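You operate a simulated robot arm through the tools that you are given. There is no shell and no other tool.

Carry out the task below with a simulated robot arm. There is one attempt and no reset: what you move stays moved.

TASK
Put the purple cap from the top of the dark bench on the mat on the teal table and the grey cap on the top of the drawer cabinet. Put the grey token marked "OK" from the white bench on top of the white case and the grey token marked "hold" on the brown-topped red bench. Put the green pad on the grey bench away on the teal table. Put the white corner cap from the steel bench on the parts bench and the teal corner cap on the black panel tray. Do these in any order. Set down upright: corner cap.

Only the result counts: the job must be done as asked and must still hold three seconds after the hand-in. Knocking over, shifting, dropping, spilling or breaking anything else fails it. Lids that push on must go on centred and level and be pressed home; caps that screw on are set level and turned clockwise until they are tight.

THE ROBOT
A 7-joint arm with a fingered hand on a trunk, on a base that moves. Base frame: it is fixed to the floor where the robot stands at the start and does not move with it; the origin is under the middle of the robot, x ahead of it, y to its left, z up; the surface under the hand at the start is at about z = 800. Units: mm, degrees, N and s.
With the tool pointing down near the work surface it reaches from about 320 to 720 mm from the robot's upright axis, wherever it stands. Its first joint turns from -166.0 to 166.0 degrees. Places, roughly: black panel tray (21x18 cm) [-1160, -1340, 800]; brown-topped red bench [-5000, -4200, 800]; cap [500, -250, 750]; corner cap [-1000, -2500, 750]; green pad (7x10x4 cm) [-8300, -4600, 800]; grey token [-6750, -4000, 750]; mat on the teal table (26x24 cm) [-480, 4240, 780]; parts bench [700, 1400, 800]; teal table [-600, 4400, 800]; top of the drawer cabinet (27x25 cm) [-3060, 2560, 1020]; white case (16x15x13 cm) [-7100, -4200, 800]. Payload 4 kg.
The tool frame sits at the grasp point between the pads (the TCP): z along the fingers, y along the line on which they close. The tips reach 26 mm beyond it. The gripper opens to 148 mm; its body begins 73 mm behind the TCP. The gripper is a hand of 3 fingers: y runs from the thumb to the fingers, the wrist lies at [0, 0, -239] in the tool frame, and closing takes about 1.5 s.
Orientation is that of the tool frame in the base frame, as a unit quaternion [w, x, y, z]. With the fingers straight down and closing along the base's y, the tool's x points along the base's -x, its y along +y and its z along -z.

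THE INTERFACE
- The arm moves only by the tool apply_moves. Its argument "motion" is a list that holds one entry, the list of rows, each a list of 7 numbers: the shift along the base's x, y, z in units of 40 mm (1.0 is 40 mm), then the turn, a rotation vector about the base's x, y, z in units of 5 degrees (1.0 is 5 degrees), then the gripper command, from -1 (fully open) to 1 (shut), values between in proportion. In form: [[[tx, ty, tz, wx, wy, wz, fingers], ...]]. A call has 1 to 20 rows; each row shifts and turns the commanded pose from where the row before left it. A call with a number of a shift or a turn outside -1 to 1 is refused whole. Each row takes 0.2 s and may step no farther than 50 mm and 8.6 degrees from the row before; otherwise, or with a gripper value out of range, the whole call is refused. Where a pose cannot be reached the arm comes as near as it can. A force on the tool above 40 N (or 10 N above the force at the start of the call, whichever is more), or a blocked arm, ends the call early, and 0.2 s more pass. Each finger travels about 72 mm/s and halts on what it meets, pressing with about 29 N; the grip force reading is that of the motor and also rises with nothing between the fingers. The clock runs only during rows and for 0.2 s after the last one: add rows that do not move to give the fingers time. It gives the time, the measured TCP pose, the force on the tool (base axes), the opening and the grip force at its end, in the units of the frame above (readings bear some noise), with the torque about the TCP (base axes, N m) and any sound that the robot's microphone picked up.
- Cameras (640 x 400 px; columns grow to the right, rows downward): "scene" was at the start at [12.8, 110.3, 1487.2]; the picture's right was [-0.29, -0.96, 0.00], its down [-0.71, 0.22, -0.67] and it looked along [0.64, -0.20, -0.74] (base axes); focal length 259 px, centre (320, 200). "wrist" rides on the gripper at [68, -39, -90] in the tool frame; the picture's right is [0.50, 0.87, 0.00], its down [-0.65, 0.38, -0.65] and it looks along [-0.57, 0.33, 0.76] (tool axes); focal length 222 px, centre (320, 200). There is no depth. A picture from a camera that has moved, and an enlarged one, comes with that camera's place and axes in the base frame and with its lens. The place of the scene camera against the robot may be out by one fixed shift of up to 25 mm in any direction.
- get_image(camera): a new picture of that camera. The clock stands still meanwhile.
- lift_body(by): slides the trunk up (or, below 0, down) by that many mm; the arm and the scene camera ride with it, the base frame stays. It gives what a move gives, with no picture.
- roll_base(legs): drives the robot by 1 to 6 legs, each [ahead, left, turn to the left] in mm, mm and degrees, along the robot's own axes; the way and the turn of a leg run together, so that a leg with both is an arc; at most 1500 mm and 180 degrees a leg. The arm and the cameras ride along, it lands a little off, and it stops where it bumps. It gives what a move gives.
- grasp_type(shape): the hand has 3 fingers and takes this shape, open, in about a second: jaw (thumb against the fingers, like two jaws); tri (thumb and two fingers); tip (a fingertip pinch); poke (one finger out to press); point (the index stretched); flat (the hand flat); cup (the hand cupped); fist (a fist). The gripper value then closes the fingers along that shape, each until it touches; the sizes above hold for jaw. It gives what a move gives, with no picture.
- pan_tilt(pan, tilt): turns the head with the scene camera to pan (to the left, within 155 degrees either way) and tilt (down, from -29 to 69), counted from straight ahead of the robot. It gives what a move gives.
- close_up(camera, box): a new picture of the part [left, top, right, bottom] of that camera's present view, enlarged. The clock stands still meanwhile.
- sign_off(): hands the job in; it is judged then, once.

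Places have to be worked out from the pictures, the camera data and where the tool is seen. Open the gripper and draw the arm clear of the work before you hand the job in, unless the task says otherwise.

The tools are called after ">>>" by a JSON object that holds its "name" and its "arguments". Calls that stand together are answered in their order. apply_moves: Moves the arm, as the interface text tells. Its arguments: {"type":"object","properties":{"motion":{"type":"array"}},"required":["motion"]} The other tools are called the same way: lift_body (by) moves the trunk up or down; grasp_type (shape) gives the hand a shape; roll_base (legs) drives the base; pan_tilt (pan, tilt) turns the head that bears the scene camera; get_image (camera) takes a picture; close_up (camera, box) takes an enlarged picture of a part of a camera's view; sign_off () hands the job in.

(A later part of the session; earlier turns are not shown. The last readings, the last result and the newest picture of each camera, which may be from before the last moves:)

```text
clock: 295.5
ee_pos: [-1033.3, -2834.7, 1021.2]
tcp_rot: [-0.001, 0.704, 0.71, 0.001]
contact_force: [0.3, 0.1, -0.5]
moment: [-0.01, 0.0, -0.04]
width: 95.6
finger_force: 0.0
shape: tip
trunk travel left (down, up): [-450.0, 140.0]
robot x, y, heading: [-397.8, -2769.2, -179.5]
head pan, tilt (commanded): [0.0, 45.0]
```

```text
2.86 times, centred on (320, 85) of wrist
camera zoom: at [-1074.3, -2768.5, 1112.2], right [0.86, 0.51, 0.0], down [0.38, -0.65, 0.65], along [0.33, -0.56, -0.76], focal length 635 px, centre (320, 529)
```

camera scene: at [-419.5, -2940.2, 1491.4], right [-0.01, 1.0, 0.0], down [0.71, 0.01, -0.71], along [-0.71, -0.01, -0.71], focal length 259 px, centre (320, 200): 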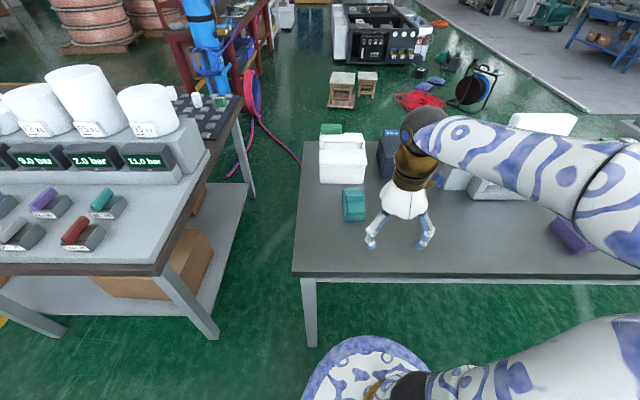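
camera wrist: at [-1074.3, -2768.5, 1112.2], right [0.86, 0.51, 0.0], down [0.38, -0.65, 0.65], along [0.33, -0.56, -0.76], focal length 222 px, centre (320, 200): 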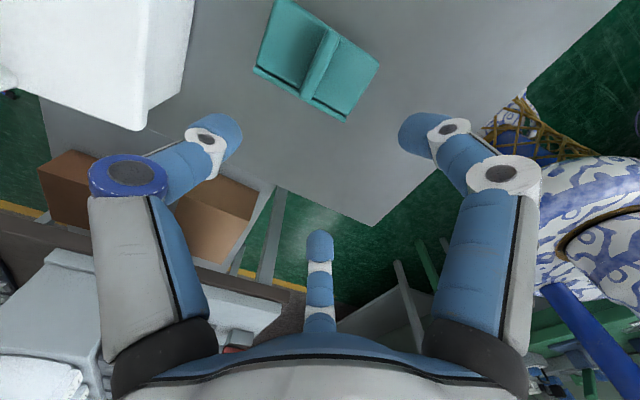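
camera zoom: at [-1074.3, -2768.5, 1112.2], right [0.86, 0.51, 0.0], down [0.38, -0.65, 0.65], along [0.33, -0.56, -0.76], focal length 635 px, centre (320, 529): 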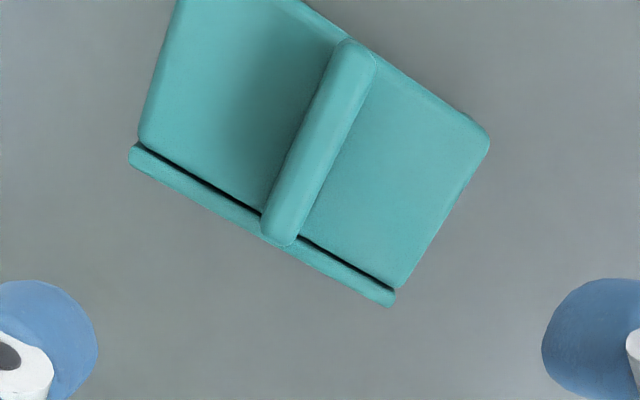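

The teal fin's centre is at about (-1052.5, -2808). I align the hand (5 mm toward +x) and descend to TCP z ≈ 900.

>>> {"name": "apply_moves", "arguments": {"motion": [[[-0.35, 0.65, 0, 0, 0, 0, -0.3], [0, 0, -0.8, 0, 0, 0, -0.3], [0, 0, -0.8, 0, 0, 0, -0.3], [0, 0, -0.8, 0, 0, 0, -0.3], [0, 0, -0.62, 0, 0, 0, -0.3], [0, 0, 0, 0, 0, 0, -0.3]]]}}

>>> {"name": "get_image", "arguments": {"camera": "wrist"}}

```text
clock: 296.9
ee_pos: [-1047.2, -2808.1, 899.9]
tcp_rot: [-0.001, 0.704, 0.71, 0.0]
contact_force: [-0.1, 0.7, -0.6]
moment: [0.0, -0.04, 0.02]
width: 95.9
finger_force: 0.1
shape: tip
trunk travel left (down, up): [-450.0, 140.0]
robot x, y, heading: [-394.1, -2770.8, -179.3]
head pan, tilt (commanded): [0.0, 45.0]
```

```text
taken
camera wrist: at [-1087.8, -2742.0, 991.2], right [0.86, 0.51, 0.0], down [0.38, -0.65, 0.65], along [0.33, -0.56, -0.76], focal length 222 px, centre (320, 200)
```

wrist: 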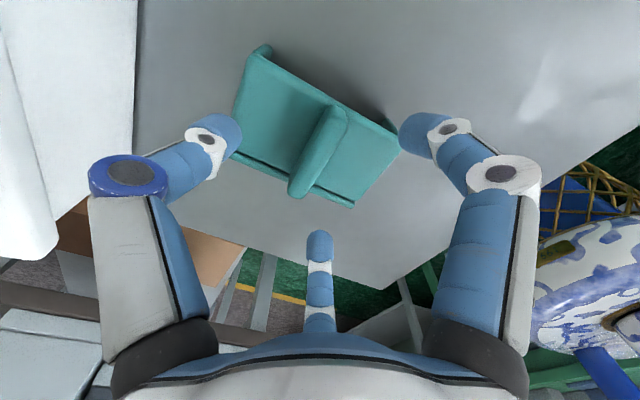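

Aligned as with the white cap. I lower to 878 and close on the fin.

>>> {"name": "apply_moves", "arguments": {"motion": [[[0, -0.03, -0.3, 0, 0, 0, -0.3], [0, 0, -0.25, 0, 0, 0, -0.3], [0, 0, 0, 0, 0, 0, -0.3]]]}}

>>> {"name": "apply_moves", "arguments": {"motion": [[[0, 0, 0, 0, 0, 0, 0.2], [0, 0, 0, 0, 0, 0, 0.6], [0, 0, 0, 0, 0, 0, 1], [0, 0, 0, 0, 0, 0, 1], [0, 0, 0, 0, 0, 0, 1], [0, 0, 0, 0, 0, 0, 1], [0, 0, 0, 0, 0, 0, 1]]]}}

>>> {"name": "get_image", "arguments": {"camera": "wrist"}}

```text
clock: 297.7
ee_pos: [-1048.6, -2808.9, 879.1]
tcp_rot: [0.0, 0.704, 0.71, 0.001]
contact_force: [-0.2, 0.0, 0.5]
moment: [0.0, -0.04, -0.02]
width: 96.0
finger_force: 0.0
shape: tip
trunk travel left (down, up): [-450.0, 140.0]
robot x, y, heading: [-395.1, -2770.6, -179.2]
head pan, tilt (commanded): [0.0, 45.0]
```

```text
clock: 299.3
ee_pos: [-1048.3, -2809.7, 877.6]
tcp_rot: [-0.001, 0.704, 0.71, 0.001]
contact_force: [0.1, -0.8, 0.2]
moment: [-0.02, 0.02, 0.0]
width: 14.6
finger_force: 29.0
shape: tip
trunk travel left (down, up): [-450.0, 140.0]
robot x, y, heading: [-397.1, -2770.4, -179.6]
head pan, tilt (commanded): [0.0, 45.0]
```

```text
taken
camera wrist: at [-1088.5, -2743.3, 969.6], right [0.86, 0.51, 0.0], down [0.38, -0.65, 0.65], along [0.33, -0.56, -0.76], focal length 222 px, centre (320, 200)
```

wrist: 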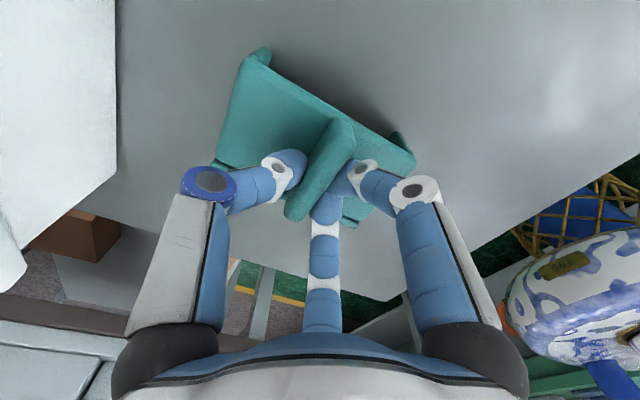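

The fin is gripped (14.6 mm, 29 N). I lift, retract, and drive round to the north end of the bench where the black tray is.

>>> {"name": "apply_moves", "arguments": {"motion": [[[0, 0, 0.2, 0, 0, 0, 1], [0, 0, 0.5, 0, 0, 0, 1], [0, 0, 1, 0, 0, 0, 1], [0, 0, 1, 0, 0, 0, 1], [0, 0, 1, 0, 0, 0, 1], [0.9, 0.2, 0.2, 0, 0, 0, 1], [0.9, 0.2, 0.2, 0, 0, 0, 1], [0.9, 0.2, 0, 0, 0, 0, 1], [0.9, 0.2, 0, 0, 0, 0, 1], [0.9, 0.2, 0, 0, 0, 0, 1], [0.9, 0, 0, 0, 0, 0, 1], [0.9, 0, 0, 0, 0, 0, 1], [0.5, 0, 0, 0, 0, 0, 1]]]}}

>>> {"name": "get_image", "arguments": {"camera": "wrist"}}

>>> {"name": "roll_base", "arguments": {"legs": [[0, 0, -90], [1100, 0, 0], [1070, 0, 0], [0, 0, 90], [745, 0, 0], [0, 0, 89]]}}

>>> {"name": "pan_tilt", "arguments": {"pan": 0, "tilt": 42}}

>>> {"name": "get_image", "arguments": {"camera": "scene"}}

>>> {"name": "get_image", "arguments": {"camera": "wrist"}}

```text
clock: 302.1
ee_pos: [-776.4, -2770.7, 1041.5]
tcp_rot: [-0.001, 0.704, 0.71, 0.002]
contact_force: [0.5, -0.9, -0.7]
moment: [-0.01, 0.01, -0.04]
width: 14.5
finger_force: 28.9
shape: tip
trunk travel left (down, up): [-450.0, 140.0]
robot x, y, heading: [-398.5, -2771.0, -179.6]
head pan, tilt (commanded): [0.0, 45.0]
```

```text
taken
camera wrist: at [-816.5, -2704.7, 1132.4], right [0.86, 0.51, 0.0], down [0.38, -0.65, 0.65], along [0.33, -0.56, -0.76], focal length 222 px, centre (320, 200)
```

wrist: 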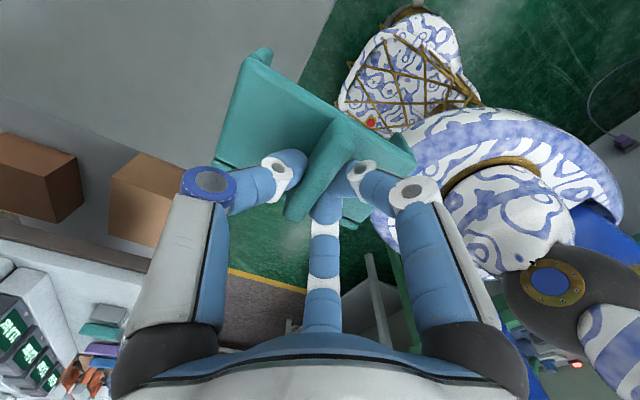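

```text
clock: 328.0
ee_pos: [-1145.0, -988.9, 1041.6]
tcp_rot: [-0.001, 0.003, 1.0, 0.0]
contact_force: [-0.2, 0.0, -0.9]
moment: [0.0, 0.02, 0.03]
width: 14.3
finger_force: 28.9
shape: tip
trunk travel left (down, up): [-450.0, 140.0]
robot x, y, heading: [-1141.7, -609.2, -90.4]
head pan, tilt (commanded): [0.0, 45.0]
```

```text
clock: 328.6
ee_pos: [-1144.7, -989.3, 1040.7]
tcp_rot: [-0.001, 0.003, 1.0, 0.0]
contact_force: [0.2, 1.7, -0.7]
moment: [0.0, -0.03, 0.02]
width: 14.3
finger_force: 29.2
shape: tip
trunk travel left (down, up): [-450.0, 140.0]
robot x, y, heading: [-1137.9, -608.7, -90.4]
head pan, tilt (commanded): [0.0, 42.0]
```

```text
taken
camera scene: at [-991.3, -651.2, 1495.7], right [-1.0, 0.01, 0.0], down [0.0, 0.67, -0.74], along [0.0, -0.74, -0.67], focal length 259 px, centre (320, 200)
```

scene: 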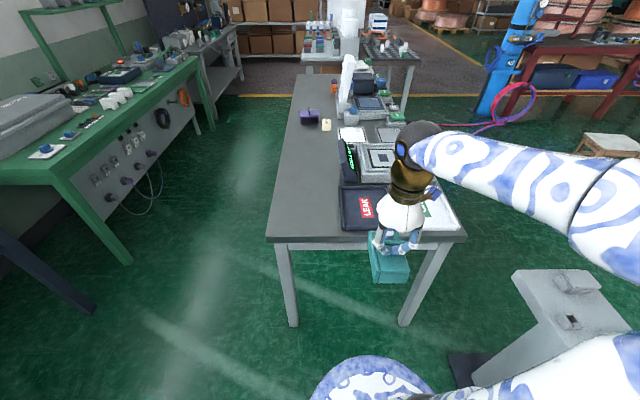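

```text
taken
camera wrist: at [-1213.7, -1028.3, 1132.3], right [-0.5, 0.87, 0.0], down [0.66, 0.38, 0.65], along [0.57, 0.32, -0.76], focal length 222 px, centre (320, 200)
```

wrist: 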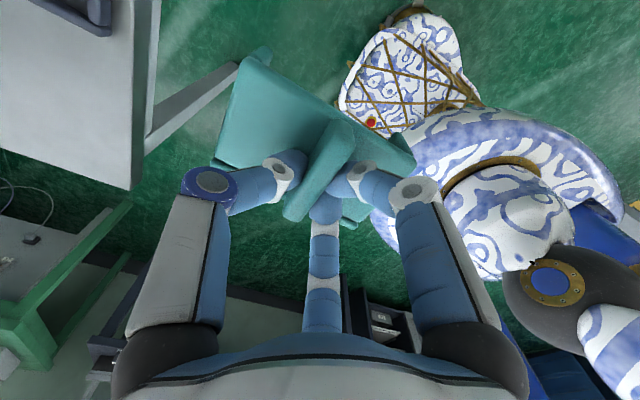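

>>> {"name": "close_up", "arguments": {"camera": "scene", "box": [310, 150, 470, 260]}}

```text
3.64 times, centred on (390, 205) of scene
camera zoom: at [-991.3, -651.2, 1495.7], right [-1.0, 0.01, 0.0], down [0.0, 0.67, -0.74], along [0.0, -0.74, -0.67], focal length 942 px, centre (66, 182)
```

zoom: 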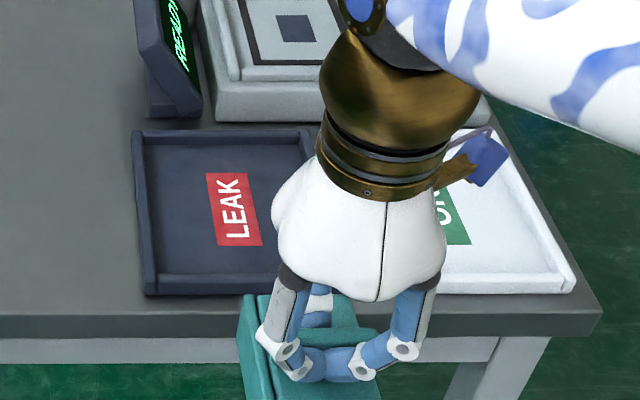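

The black tray lies at the table's north edge, roughly x -1070…-1275, y -1235…-1465. I roll 180 mm forward and look with the wrist camera.

>>> {"name": "roll_base", "arguments": {"legs": [[180, 0, 0.4]]}}

>>> {"name": "get_image", "arguments": {"camera": "wrist"}}

>>> {"name": "get_image", "arguments": {"camera": "scene"}}

```text
clock: 330.1
ee_pos: [-1143.7, -1168.5, 1040.3]
tcp_rot: [-0.001, 0.0, 1.0, -0.001]
contact_force: [0.0, -0.4, -0.8]
moment: [-0.04, -0.03, 0.02]
width: 14.3
finger_force: 29.2
shape: tip
trunk travel left (down, up): [-450.0, 140.0]
robot x, y, heading: [-1142.2, -787.3, -90.0]
head pan, tilt (commanded): [0.0, 42.0]
```

```text
taken
camera wrist: at [-1211.1, -1208.8, 1132.3], right [-0.5, 0.86, 0.0], down [0.66, 0.38, 0.65], along [0.56, 0.33, -0.76], focal length 222 px, centre (320, 200)
```

wrist: 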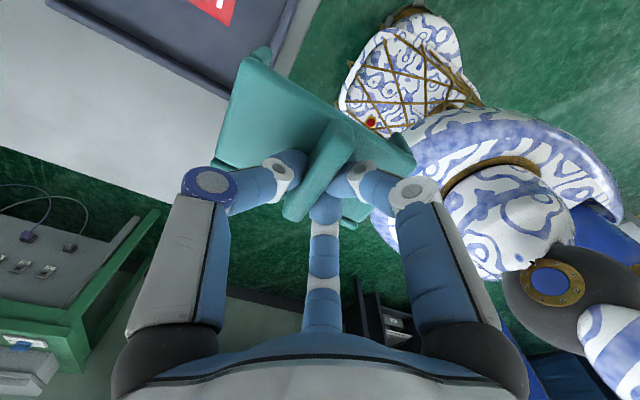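

```text
taken
camera scene: at [-991.4, -830.3, 1495.6], right [-1.0, 0.0, 0.0], down [0.0, 0.67, -0.74], along [0.0, -0.74, -0.67], focal length 259 px, centre (320, 200)
```

scene: 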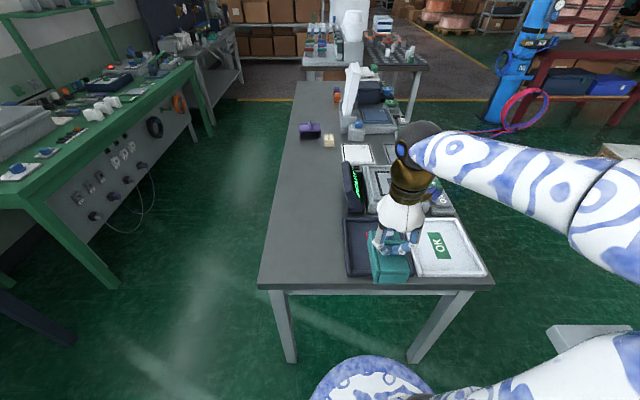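

>>> {"name": "apply_moves", "arguments": {"motion": [[[-0.1, -0.9, -0.25, 0, 0, 0, 1], [-0.1, -0.9, -0.25, 0, 0, 0, 1], [-0.1, -0.9, -0.25, 0, 0, 0, 1], [0, -0.9, -0.25, 0, 0, 0, 1], [0, -0.9, -0.25, 0, 0, 0, 1], [0, -0.4, -0.25, 0, 0, 0, 1], [0, 0, 0, 0, 0, 0, 1]]]}}

>>> {"name": "get_image", "arguments": {"camera": "wrist"}}

>>> {"name": "close_up", "arguments": {"camera": "scene", "box": [310, 130, 510, 300]}}

```text
clock: 331.7
ee_pos: [-1155.4, -1366.3, 981.9]
tcp_rot: [-0.001, -0.001, 1.0, 0.0]
contact_force: [0.6, -0.4, -0.8]
moment: [0.02, 0.03, -0.02]
width: 14.1
finger_force: 29.1
shape: tip
trunk travel left (down, up): [-450.0, 140.0]
robot x, y, heading: [-1138.4, -786.2, -90.0]
head pan, tilt (commanded): [0.0, 42.0]
```

```text
taken
camera wrist: at [-1223.1, -1405.5, 1071.7], right [-0.5, 0.86, 0.0], down [0.66, 0.38, 0.65], along [0.56, 0.33, -0.76], focal length 222 px, centre (320, 200)
```

wrist: 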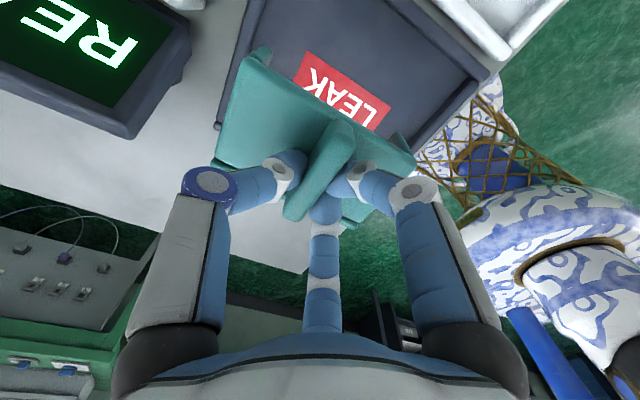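

```text
2.35 times, centred on (410, 215) of scene
camera zoom: at [-991.4, -830.3, 1495.7], right [-1.0, 0.0, 0.0], down [0.0, 0.67, -0.74], along [0.0, -0.74, -0.67], focal length 610 px, centre (108, 165)
```

zoom: 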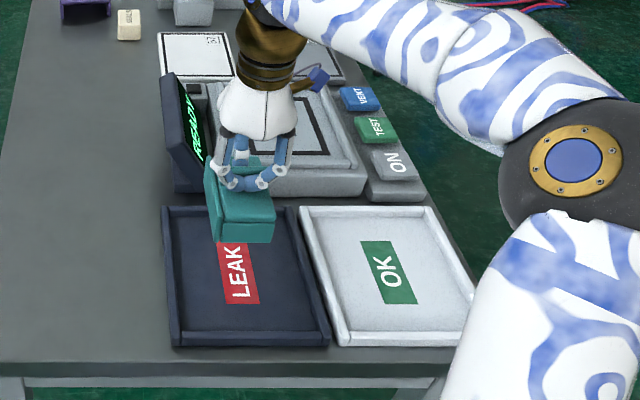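

Wrist view: tray x -1068…-1267, y -1228…-1456, centre (-1166, -1342). I shift the cap over it and descend to about 895.

>>> {"name": "apply_moves", "arguments": {"motion": [[[-0.25, 0.72, 0, 0, 0, 0, 1], [0, 0, -0.7, 0, 0, 0, 1], [0, 0, -0.7, 0, 0, 0, 1], [0, 0, -0.7, 0, 0, 0, 1], [0, 0, 0, 0, 0, 0, 1]]]}}

>>> {"name": "get_image", "arguments": {"camera": "wrist"}}

>>> {"name": "close_up", "arguments": {"camera": "scene", "box": [310, 130, 510, 300]}}

```text
clock: 332.9
ee_pos: [-1166.0, -1337.0, 896.6]
tcp_rot: [-0.002, 0.0, 1.0, 0.001]
contact_force: [-0.1, -0.5, 0.0]
moment: [0.02, 0.02, 0.0]
width: 14.1
finger_force: 29.0
shape: tip
trunk travel left (down, up): [-450.0, 140.0]
robot x, y, heading: [-1137.1, -792.0, -90.0]
head pan, tilt (commanded): [0.0, 42.0]
```

```text
taken
camera wrist: at [-1233.1, -1376.0, 987.5], right [-0.5, 0.86, 0.0], down [0.66, 0.38, 0.65], along [0.56, 0.33, -0.76], focal length 222 px, centre (320, 200)
```

wrist: 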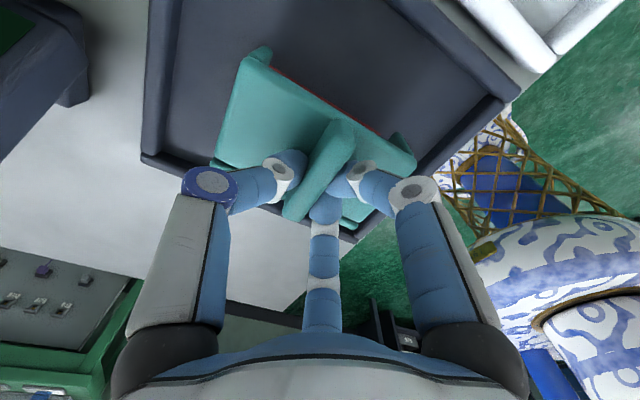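

```text
2.35 times, centred on (410, 215) of scene
camera zoom: at [-991.5, -830.3, 1495.7], right [-1.0, 0.0, 0.0], down [0.0, 0.67, -0.74], along [0.0, -0.74, -0.67], focal length 610 px, centre (108, 165)
```

zoom: 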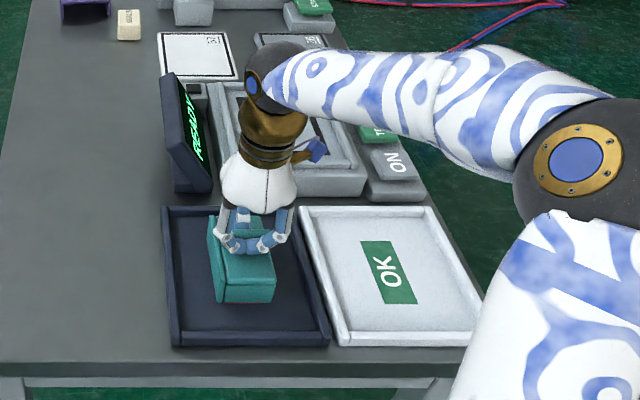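

The cap is over the tray's middle. I lower in small steps.

>>> {"name": "apply_moves", "arguments": {"motion": [[[0, 0, -0.1, 0, 0, 0, 1], [0, 0, -0.1, 0, 0, 0, 1], [0, 0, 0, 0, 0, 0, 1]]]}}

```text
clock: 333.7
ee_pos: [-1165.8, -1335.3, 889.4]
tcp_rot: [-0.001, 0.0, 1.0, 0.0]
contact_force: [0.8, -0.2, -1.8]
moment: [0.0, -0.01, 0.0]
width: 14.3
finger_force: 28.3
shape: tip
trunk travel left (down, up): [-450.0, 140.0]
robot x, y, heading: [-1138.3, -788.8, -89.7]
head pan, tilt (commanded): [0.0, 42.0]
```

>>> {"name": "apply_moves", "arguments": {"motion": [[[0, 0, -0.04, 0, 0, 0, 1], [0, 0, -0.04, 0, 0, 0, 1]]]}}

```text
clock: 334.3
ee_pos: [-1164.9, -1335.7, 886.8]
tcp_rot: [-0.001, -0.001, 1.0, 0.0]
contact_force: [-1.6, 0.2, -0.3]
moment: [-0.02, 0.02, 0.0]
width: 14.1
finger_force: 28.8
shape: tip
trunk travel left (down, up): [-450.0, 140.0]
robot x, y, heading: [-1140.8, -789.4, -89.8]
head pan, tilt (commanded): [0.0, 42.0]
```

>>> {"name": "apply_moves", "arguments": {"motion": [[[0, 0, -0.04, 0, 0, 0, 1], [0, 0, -0.04, 0, 0, 0, 1]]]}}

```text
clock: 334.9
ee_pos: [-1165.1, -1335.9, 884.2]
tcp_rot: [0.0, -0.001, 1.0, 0.0]
contact_force: [0.1, 0.2, 12.3]
moment: [-0.12, -0.02, 0.01]
width: 14.3
finger_force: 28.6
shape: tip
trunk travel left (down, up): [-450.0, 140.0]
robot x, y, heading: [-1136.1, -788.9, -89.7]
head pan, tilt (commanded): [0.0, 42.0]
```

Contact with the tray floor (12 N). I open the fingers and rise.

>>> {"name": "apply_moves", "arguments": {"motion": [[[0, 0, 0, 0, 0, 0, 0.7], [0, 0, 0, 0, 0, 0, 0.5], [0, 0, 0, 0, 0, 0, 0.2], [0, 0, 0, 0, 0, 0, 0], [0, 0, 0, 0, 0, 0, -0.1], [0, 0, 0, 0, 0, 0, -0.1], [0, 0, 0.2, 0, 0, 0, -0.1], [0, 0, 0.5, 0, 0, 0, -0.1], [0, 0, 0.8, 0, 0, 0, -0.1], [0, 0, 1, 0, 0, 0, -0.1], [0, 0, 0.8, 0, 0, 0, -0.1]]]}}

>>> {"name": "get_image", "arguments": {"camera": "wrist"}}

>>> {"name": "close_up", "arguments": {"camera": "scene", "box": [310, 130, 510, 300]}}

```text
clock: 337.3
ee_pos: [-1165.2, -1334.3, 1016.2]
tcp_rot: [-0.001, -0.002, 1.0, 0.001]
contact_force: [-0.1, -0.2, 0.4]
moment: [0.02, 0.01, -0.03]
width: 80.7
finger_force: 0.0
shape: tip
trunk travel left (down, up): [-450.0, 140.0]
robot x, y, heading: [-1139.5, -784.7, -89.9]
head pan, tilt (commanded): [0.0, 42.0]
```

```text
taken
camera wrist: at [-1233.2, -1375.7, 1107.3], right [-0.5, 0.86, 0.0], down [0.66, 0.38, 0.65], along [0.56, 0.33, -0.76], focal length 222 px, centre (320, 200)
```

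wrist: 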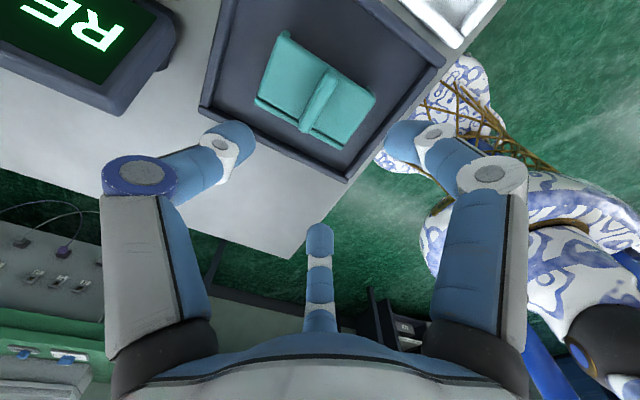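

```text
2.35 times, centred on (410, 215) of scene
camera zoom: at [-991.4, -830.0, 1495.6], right [-1.0, 0.0, 0.0], down [0.0, 0.67, -0.74], along [0.0, -0.74, -0.67], focal length 610 px, centre (108, 165)
```

zoom: 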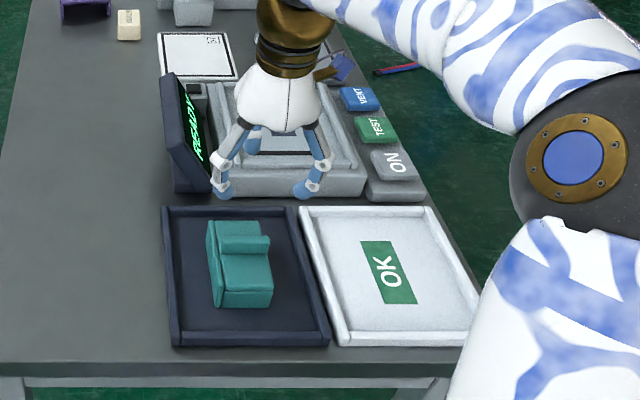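

The teal cap stands upright in the black tray. I retract, back off, and look west toward the white bench area to plan the drive.

>>> {"name": "apply_moves", "arguments": {"motion": [[[0, 1, 0.2, 0, 0, 0, -0.3], [0, 1, 0.2, 0, 0, 0, -0.3], [0, 1, 0, 0, 0, 0, -0.3], [0, 1, 0, 0, 0, 0, -0.3], [0, 0.4, 0, 0, 0, 0, -0.3]]]}}

>>> {"name": "roll_base", "arguments": {"legs": [[-350, 0, 0]]}}

>>> {"name": "pan_tilt", "arguments": {"pan": -50, "tilt": 12}}

>>> {"name": "get_image", "arguments": {"camera": "scene"}}

>>> {"name": "pan_tilt", "arguments": {"pan": -90, "tilt": 12}}

>>> {"name": "get_image", "arguments": {"camera": "scene"}}

```text
clock: 338.5
ee_pos: [-1164.3, -1159.4, 1029.2]
tcp_rot: [-0.001, -0.001, 1.0, 0.0]
contact_force: [0.6, -0.5, -0.1]
moment: [-0.03, -0.01, -0.03]
width: 95.7
finger_force: 0.1
shape: tip
trunk travel left (down, up): [-450.0, 140.0]
robot x, y, heading: [-1139.5, -789.7, -89.9]
head pan, tilt (commanded): [0.0, 42.0]
```

```text
clock: 340.8
ee_pos: [-1165.8, -809.6, 1031.6]
tcp_rot: [-0.002, -0.001, 1.0, 0.0]
contact_force: [-0.6, -0.3, 0.3]
moment: [0.01, 0.0, 0.0]
width: 95.9
finger_force: 0.1
shape: tip
trunk travel left (down, up): [-450.0, 140.0]
robot x, y, heading: [-1136.8, -437.1, -89.8]
head pan, tilt (commanded): [0.0, 42.0]
```

```text
clock: 342.0
ee_pos: [-1165.5, -810.3, 1030.4]
tcp_rot: [-0.001, -0.001, 1.0, 0.0]
contact_force: [-0.2, -0.7, 0.1]
moment: [0.0, 0.0, -0.01]
width: 95.7
finger_force: 0.0
shape: tip
trunk travel left (down, up): [-450.0, 140.0]
robot x, y, heading: [-1137.0, -436.3, -89.9]
head pan, tilt (commanded): [-50.0, 12.0]
```

```text
taken
camera scene: at [-1063.3, -457.0, 1543.0], right [-0.64, 0.76, 0.0], down [0.16, 0.13, -0.98], along [-0.75, -0.63, -0.21], focal length 259 px, centre (320, 200)
```

scene: 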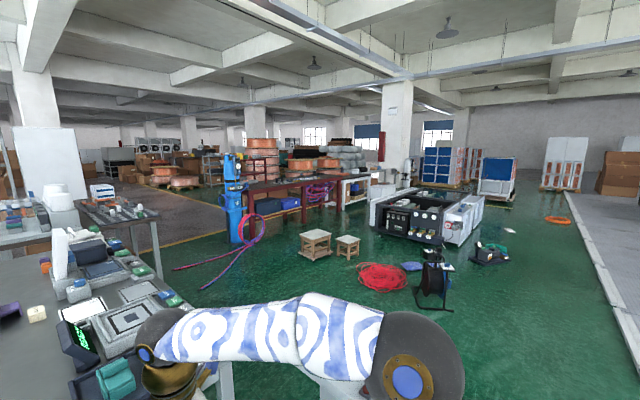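

```text
clock: 343.0
ee_pos: [-1166.1, -809.8, 1030.5]
tcp_rot: [-0.001, -0.001, 1.0, 0.0]
contact_force: [-0.1, 0.4, -1.0]
moment: [0.01, -0.03, 0.0]
width: 95.6
finger_force: 0.0
shape: tip
trunk travel left (down, up): [-450.0, 140.0]
robot x, y, heading: [-1140.7, -438.2, -89.8]
head pan, tilt (commanded): [-90.0, 12.0]
```

```text
taken
camera scene: at [-1085.3, -397.1, 1543.1], right [0.0, 1.0, 0.0], down [0.21, 0.0, -0.98], along [-0.98, 0.0, -0.21], focal length 259 px, centre (320, 200)
```

scene: 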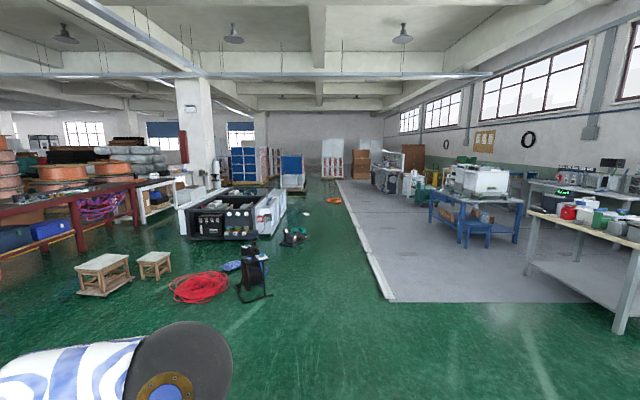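

North of the stools and hoses there is an open lane along y ≈ -200 westward. I turn west and drive that way in stages.

>>> {"name": "roll_base", "arguments": {"legs": [[0, 0, -90], [1350, -240, 0], [1200, 0, 0]]}}

>>> {"name": "pan_tilt", "arguments": {"pan": 0, "tilt": 20}}

>>> {"name": "get_image", "arguments": {"camera": "scene"}}

>>> {"name": "pan_tilt", "arguments": {"pan": 50, "tilt": 20}}

>>> {"name": "get_image", "arguments": {"camera": "scene"}}

```text
clock: 359.4
ee_pos: [-4054.5, -145.9, 1030.1]
tcp_rot: [-0.001, 0.714, 0.7, 0.001]
contact_force: [0.6, -0.6, 0.5]
moment: [-0.01, 0.0, 0.03]
width: 95.8
finger_force: 0.1
shape: tip
trunk travel left (down, up): [-450.0, 140.0]
robot x, y, heading: [-3682.8, -182.9, 179.1]
head pan, tilt (commanded): [-90.0, 12.0]
```

```text
clock: 361.0
ee_pos: [-4054.8, -145.2, 1030.3]
tcp_rot: [0.0, 0.713, 0.701, 0.0]
contact_force: [-0.7, 0.0, 0.3]
moment: [0.0, -0.01, -0.01]
width: 95.6
finger_force: 0.1
shape: tip
trunk travel left (down, up): [-450.0, 140.0]
robot x, y, heading: [-3684.5, -176.7, 178.4]
head pan, tilt (commanded): [0.0, 20.0]
```

```text
taken
camera scene: at [-3722.9, -346.0, 1530.0], right [0.02, 1.0, 0.0], down [0.34, -0.01, -0.94], along [-0.94, 0.02, -0.34], focal length 259 px, centre (320, 200)
```

scene: 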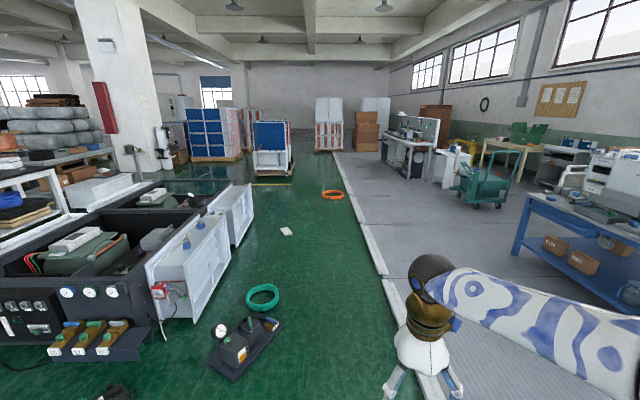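

```text
clock: 362.2
ee_pos: [-4054.1, -145.3, 1029.6]
tcp_rot: [0.0, 0.714, 0.7, 0.001]
contact_force: [0.8, 0.4, 0.6]
moment: [0.02, 0.01, -0.02]
width: 95.7
finger_force: 0.0
shape: tip
trunk travel left (down, up): [-450.0, 140.0]
robot x, y, heading: [-3686.1, -175.4, 178.9]
head pan, tilt (commanded): [50.0, 20.0]
```

```text
taken
camera scene: at [-3691.1, -418.0, 1530.0], right [-0.75, 0.66, 0.0], down [0.23, 0.26, -0.94], along [-0.62, -0.71, -0.34], focal length 259 px, centre (320, 200)
```

scene: 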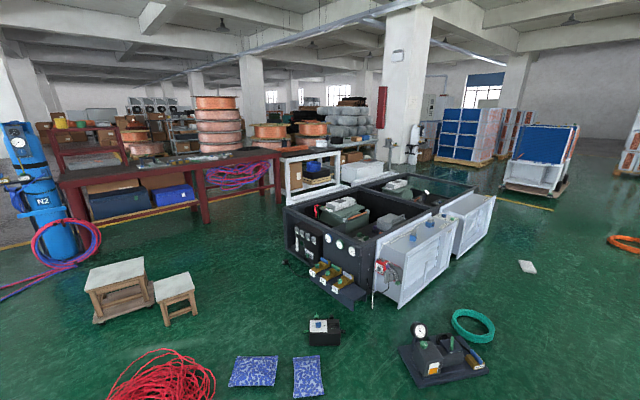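

I can see the open machine with its white doors (up to x ≈ -7060) between me and the white bench. I go round its west end: along y ≈ -220 to x ≈ -7700.

>>> {"name": "roll_base", "arguments": {"legs": [[1400, 60, 1.2], [1400, 0, 0], [1220, 0, 0]]}}

>>> {"name": "pan_tilt", "arguments": {"pan": 90, "tilt": 20}}

>>> {"name": "get_image", "arguments": {"camera": "scene"}}

>>> {"name": "pan_tilt", "arguments": {"pan": 130, "tilt": 20}}

>>> {"name": "get_image", "arguments": {"camera": "scene"}}

```text
clock: 381.6
ee_pos: [-8093.5, -234.5, 1030.3]
tcp_rot: [0.0, 0.705, 0.709, 0.0]
contact_force: [0.1, -1.0, 1.2]
moment: [-0.03, -0.03, 0.01]
width: 95.9
finger_force: 0.2
shape: tip
trunk travel left (down, up): [-450.0, 140.0]
robot x, y, heading: [-7720.7, -253.0, -179.7]
head pan, tilt (commanded): [50.0, 20.0]
```

```text
clock: 382.7
ee_pos: [-8093.6, -235.2, 1030.3]
tcp_rot: [0.0, 0.705, 0.709, 0.0]
contact_force: [0.2, 0.2, 0.7]
moment: [0.02, 0.0, -0.01]
width: 95.9
finger_force: 0.1
shape: tip
trunk travel left (down, up): [-450.0, 140.0]
robot x, y, heading: [-7721.7, -256.6, -179.5]
head pan, tilt (commanded): [90.0, 20.0]
```

```text
taken
camera scene: at [-7664.2, -518.5, 1530.0], right [-1.0, -0.01, 0.0], down [0.0, 0.34, -0.94], along [0.01, -0.94, -0.34], focal length 259 px, centre (320, 200)
```

scene: 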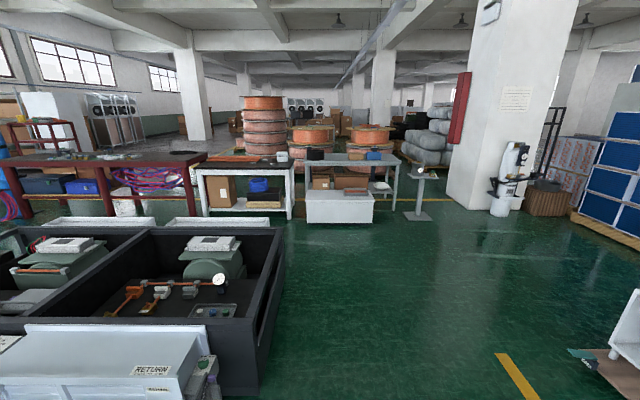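

```text
clock: 383.8
ee_pos: [-8093.3, -233.8, 1030.0]
tcp_rot: [0.0, 0.705, 0.71, 0.0]
contact_force: [-0.6, 0.3, -0.8]
moment: [0.0, 0.01, 0.0]
width: 95.8
finger_force: 0.1
shape: tip
trunk travel left (down, up): [-450.0, 140.0]
robot x, y, heading: [-7722.8, -256.0, -180.0]
head pan, tilt (commanded): [130.0, 20.0]
```

```text
taken
camera scene: at [-7604.5, -496.4, 1530.0], right [-0.76, -0.65, 0.0], down [-0.22, 0.26, -0.94], along [0.61, -0.72, -0.34], focal length 259 px, centre (320, 200)
```

scene: 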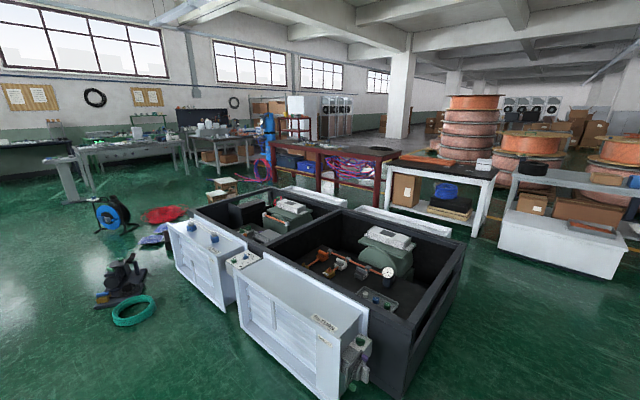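

>>> {"name": "pan_tilt", "arguments": {"pan": 90, "tilt": 15}}

>>> {"name": "close_up", "arguments": {"camera": "scene", "box": [180, 120, 300, 220]}}

>>> {"name": "close_up", "arguments": {"camera": "scene", "box": [280, 120, 440, 220]}}

>>> {"name": "close_up", "arguments": {"camera": "scene", "box": [0, 110, 220, 240]}}

```text
clock: 384.9
ee_pos: [-8094.9, -234.2, 1031.2]
tcp_rot: [0.0, 0.705, 0.71, 0.0]
contact_force: [-1.0, 0.1, -0.5]
moment: [-0.02, 0.01, -0.01]
width: 95.8
finger_force: 0.0
shape: tip
trunk travel left (down, up): [-450.0, 140.0]
robot x, y, heading: [-7723.8, -258.1, -179.6]
head pan, tilt (commanded): [90.0, 15.0]
```

```text
4.00 times, centred on (240, 170) of scene
camera zoom: at [-7664.0, -518.8, 1538.2], right [-1.0, -0.01, 0.0], down [0.0, 0.26, -0.97], along [0.01, -0.97, -0.26], focal length 1037 px, centre (640, 320)
```

zoom: 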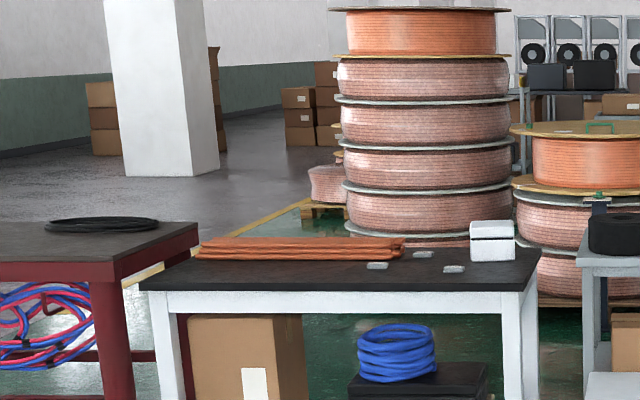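

```text
4.00 times, centred on (360, 170) of scene
camera zoom: at [-7664.0, -518.8, 1538.2], right [-1.0, -0.01, 0.0], down [0.0, 0.26, -0.97], along [0.01, -0.97, -0.26], focal length 1037 px, centre (160, 320)
```

zoom: 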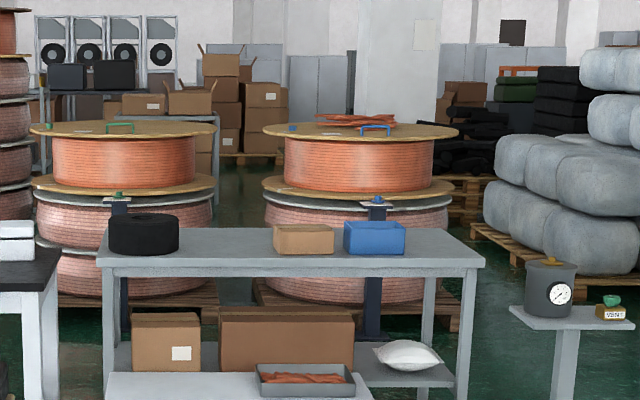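

```text
2.91 times, centred on (110, 175) of scene
camera zoom: at [-7664.0, -518.8, 1538.2], right [-1.0, -0.01, 0.0], down [0.0, 0.26, -0.97], along [0.01, -0.97, -0.26], focal length 754 px, centre (931, 273)
```

zoom: 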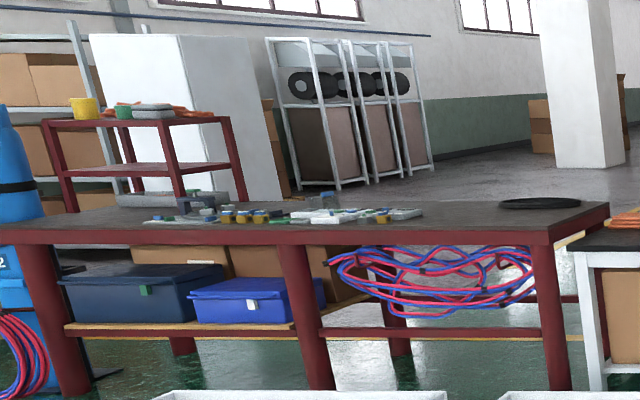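

I can see: white bench with copper pipes, three grey tokens and the white case; red bench to its left; grey bench to its right. I turn south and move along x ≈ -7900 to y ≈ -2300 for a closer look.

>>> {"name": "roll_base", "arguments": {"legs": [[0, 0, 89.7], [0, -180, 0], [1100, 0, 0], [950, 0, 0]]}}

>>> {"name": "pan_tilt", "arguments": {"pan": 40, "tilt": 25}}

>>> {"name": "get_image", "arguments": {"camera": "scene"}}

>>> {"name": "pan_tilt", "arguments": {"pan": 0, "tilt": 25}}

>>> {"name": "get_image", "arguments": {"camera": "scene"}}

```text
clock: 385.9
ee_pos: [-8094.1, -255.6, 1030.4]
tcp_rot: [0.001, 0.684, 0.729, 0.0]
contact_force: [0.3, -0.3, -0.2]
moment: [0.0, 0.03, 0.02]
width: 95.8
finger_force: 0.1
shape: tip
trunk travel left (down, up): [-450.0, 140.0]
robot x, y, heading: [-7725.2, -255.2, -176.5]
head pan, tilt (commanded): [90.0, 15.0]
stopped in leg 1: the robot was blocked; the commanded pose is now the measured one
```

```text
clock: 387.1
ee_pos: [-8094.2, -255.5, 1030.8]
tcp_rot: [-0.001, 0.684, 0.729, 0.0]
contact_force: [-0.2, 0.3, -0.5]
moment: [-0.01, -0.03, -0.05]
width: 95.8
finger_force: 0.0
shape: tip
trunk travel left (down, up): [-450.0, 140.0]
robot x, y, heading: [-7723.9, -258.6, -176.7]
head pan, tilt (commanded): [40.0, 25.0]
```

```text
taken
camera scene: at [-7722.9, -485.3, 1522.0], right [-0.69, 0.72, 0.0], down [0.31, 0.29, -0.91], along [-0.66, -0.63, -0.42], focal length 259 px, centre (320, 200)
```

scene: 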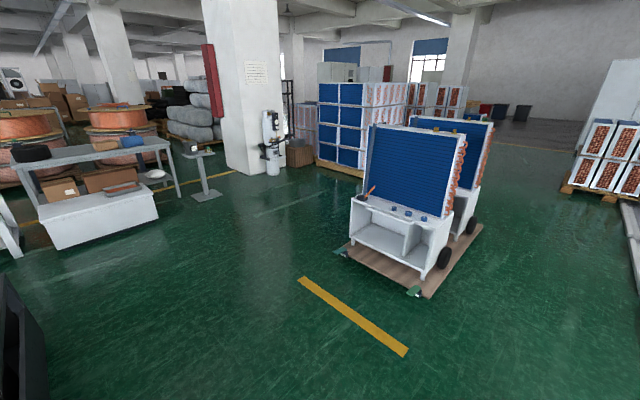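

```text
clock: 388.2
ee_pos: [-8095.3, -255.7, 1030.7]
tcp_rot: [0.0, 0.684, 0.73, 0.001]
contact_force: [-0.5, 0.3, -0.3]
moment: [0.02, 0.0, -0.02]
width: 95.7
finger_force: 0.1
shape: tip
trunk travel left (down, up): [-450.0, 140.0]
robot x, y, heading: [-7723.0, -259.3, -177.0]
head pan, tilt (commanded): [0.0, 25.0]
```

```text
taken
camera scene: at [-7748.2, -427.6, 1521.9], right [-0.06, 1.0, 0.0], down [0.42, 0.03, -0.91], along [-0.9, -0.06, -0.42], focal length 259 px, centre (320, 200)
```

scene: 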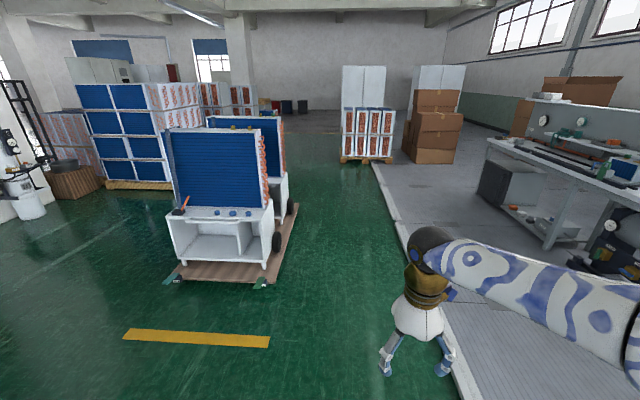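

The turn was blocked by something close to the base. I look down around the robot to find what it touches.

>>> {"name": "pan_tilt", "arguments": {"pan": -30, "tilt": 69}}

>>> {"name": "get_image", "arguments": {"camera": "scene"}}

>>> {"name": "pan_tilt", "arguments": {"pan": 60, "tilt": 69}}

>>> {"name": "get_image", "arguments": {"camera": "scene"}}

>>> {"name": "pan_tilt", "arguments": {"pan": 140, "tilt": 60}}

>>> {"name": "get_image", "arguments": {"camera": "scene"}}

>>> {"name": "pan_tilt", "arguments": {"pan": -120, "tilt": 60}}

>>> {"name": "get_image", "arguments": {"camera": "scene"}}

```text
clock: 389.3
ee_pos: [-8094.9, -255.8, 1029.6]
tcp_rot: [0.0, 0.684, 0.729, 0.0]
contact_force: [0.4, -0.1, -0.1]
moment: [0.02, -0.04, 0.04]
width: 95.8
finger_force: 0.1
shape: tip
trunk travel left (down, up): [-450.0, 140.0]
robot x, y, heading: [-7725.1, -256.1, -176.6]
head pan, tilt (commanded): [-30.0, 68.8]
```

```text
taken
camera scene: at [-7706.4, -396.9, 1462.5], right [0.44, 0.9, 0.0], down [0.83, -0.41, -0.36], along [-0.33, 0.16, -0.93], focal length 259 px, centre (320, 200)
```

scene: 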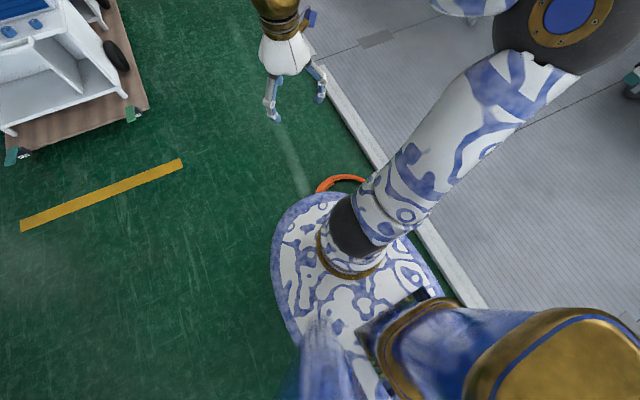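

```text
clock: 390.9
ee_pos: [-8095.4, -254.9, 1030.8]
tcp_rot: [-0.001, 0.684, 0.729, 0.001]
contact_force: [0.0, -0.1, -0.2]
moment: [-0.01, 0.02, 0.01]
width: 95.7
finger_force: 0.0
shape: tip
trunk travel left (down, up): [-450.0, 140.0]
robot x, y, heading: [-7725.9, -257.6, -176.5]
head pan, tilt (commanded): [60.0, 68.8]
```

```text
taken
camera scene: at [-7681.1, -471.8, 1462.5], right [-0.9, 0.45, 0.0], down [0.41, 0.83, -0.36], along [-0.16, -0.32, -0.93], focal length 259 px, centre (320, 200)
```

scene: 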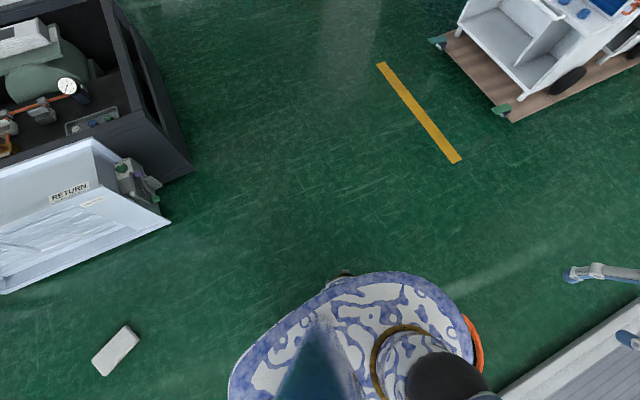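

```text
clock: 392.5
ee_pos: [-8093.2, -255.4, 1029.4]
tcp_rot: [-0.001, 0.684, 0.729, 0.0]
contact_force: [0.8, 0.3, 0.3]
moment: [0.0, 0.0, -0.01]
width: 96.0
finger_force: 0.1
shape: tip
trunk travel left (down, up): [-450.0, 140.0]
robot x, y, heading: [-7726.4, -255.3, -176.1]
head pan, tilt (commanded): [140.0, 60.0]
```

```text
taken
camera scene: at [-7602.6, -461.3, 1471.9], right [-0.59, -0.8, 0.0], down [-0.7, 0.51, -0.5], along [0.4, -0.3, -0.87], focal length 259 px, centre (320, 200)
```

scene: 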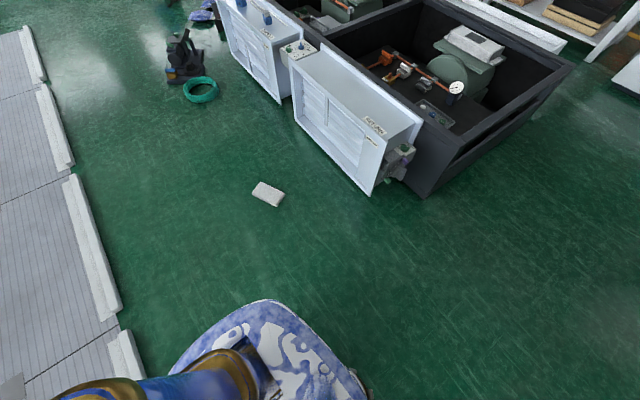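

```text
clock: 396.1
ee_pos: [-8094.6, -255.3, 1030.7]
tcp_rot: [-0.002, 0.684, 0.73, 0.001]
contact_force: [0.5, 0.8, -0.4]
moment: [0.01, 0.02, -0.02]
width: 95.6
finger_force: 0.1
shape: tip
trunk travel left (down, up): [-450.0, 140.0]
robot x, y, heading: [-7727.8, -257.5, -176.1]
head pan, tilt (commanded): [-120.0, 60.0]
```

```text
taken
camera scene: at [-7626.6, -362.0, 1471.9], right [0.9, -0.44, 0.0], down [-0.38, -0.78, -0.5], along [0.22, 0.45, -0.87], focal length 259 px, centre (320, 200)
```

scene: 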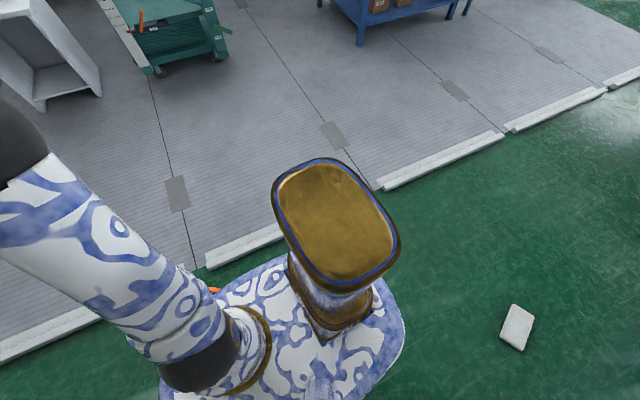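

The orange hose ring lies just off the base's front right, and the base reaches farther forward than I assumed. I back away from it diagonally, then turn south in the open.

>>> {"name": "roll_base", "arguments": {"legs": [[-250, 250, 0], [0, 0, 86.3]]}}

>>> {"name": "pan_tilt", "arguments": {"pan": -60, "tilt": 35}}

>>> {"name": "get_image", "arguments": {"camera": "scene"}}

>>> {"name": "pan_tilt", "arguments": {"pan": -110, "tilt": 40}}

>>> {"name": "get_image", "arguments": {"camera": "scene"}}

```text
clock: 402.1
ee_pos: [-7478.5, -861.3, 1031.5]
tcp_rot: [-0.001, -0.007, 1.0, 0.0]
contact_force: [0.9, 0.1, -0.4]
moment: [0.02, 0.02, -0.03]
width: 95.9
finger_force: 0.1
shape: tip
trunk travel left (down, up): [-450.0, 140.0]
robot x, y, heading: [-7456.8, -490.4, -89.3]
head pan, tilt (commanded): [-120.0, 60.0]
```

```text
clock: 403.4
ee_pos: [-7478.8, -860.9, 1029.8]
tcp_rot: [-0.001, -0.006, 1.0, 0.0]
contact_force: [0.0, -0.2, 0.2]
moment: [0.01, 0.03, 0.01]
width: 95.6
finger_force: 0.1
shape: tip
trunk travel left (down, up): [-450.0, 140.0]
robot x, y, heading: [-7462.3, -492.5, -89.3]
head pan, tilt (commanded): [-60.0, 35.0]
```

```text
taken
camera scene: at [-7385.5, -490.3, 1506.2], right [-0.51, 0.86, 0.0], down [0.49, 0.29, -0.82], along [-0.7, -0.42, -0.57], focal length 259 px, centre (320, 200)
```

scene: 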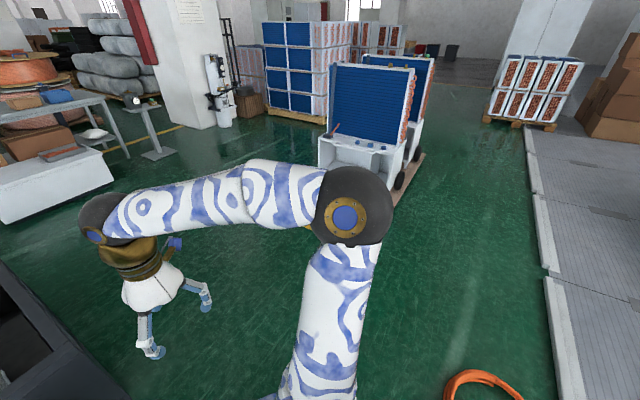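

```text
clock: 404.6
ee_pos: [-7478.0, -860.6, 1030.0]
tcp_rot: [-0.001, -0.006, 1.0, 0.0]
contact_force: [-0.4, -0.2, 0.1]
moment: [-0.03, -0.01, 0.0]
width: 95.7
finger_force: 0.2
shape: tip
trunk travel left (down, up): [-450.0, 140.0]
robot x, y, heading: [-7455.9, -491.4, -89.2]
head pan, tilt (commanded): [-110.0, 40.0]
```

```text
taken
camera scene: at [-7390.0, -417.3, 1498.6], right [0.33, 0.94, 0.0], down [0.61, -0.21, -0.77], along [-0.72, 0.25, -0.64], focal length 259 px, centre (320, 200)
```

scene: 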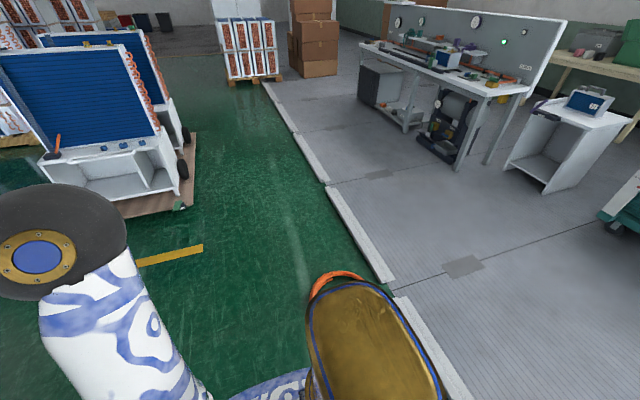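

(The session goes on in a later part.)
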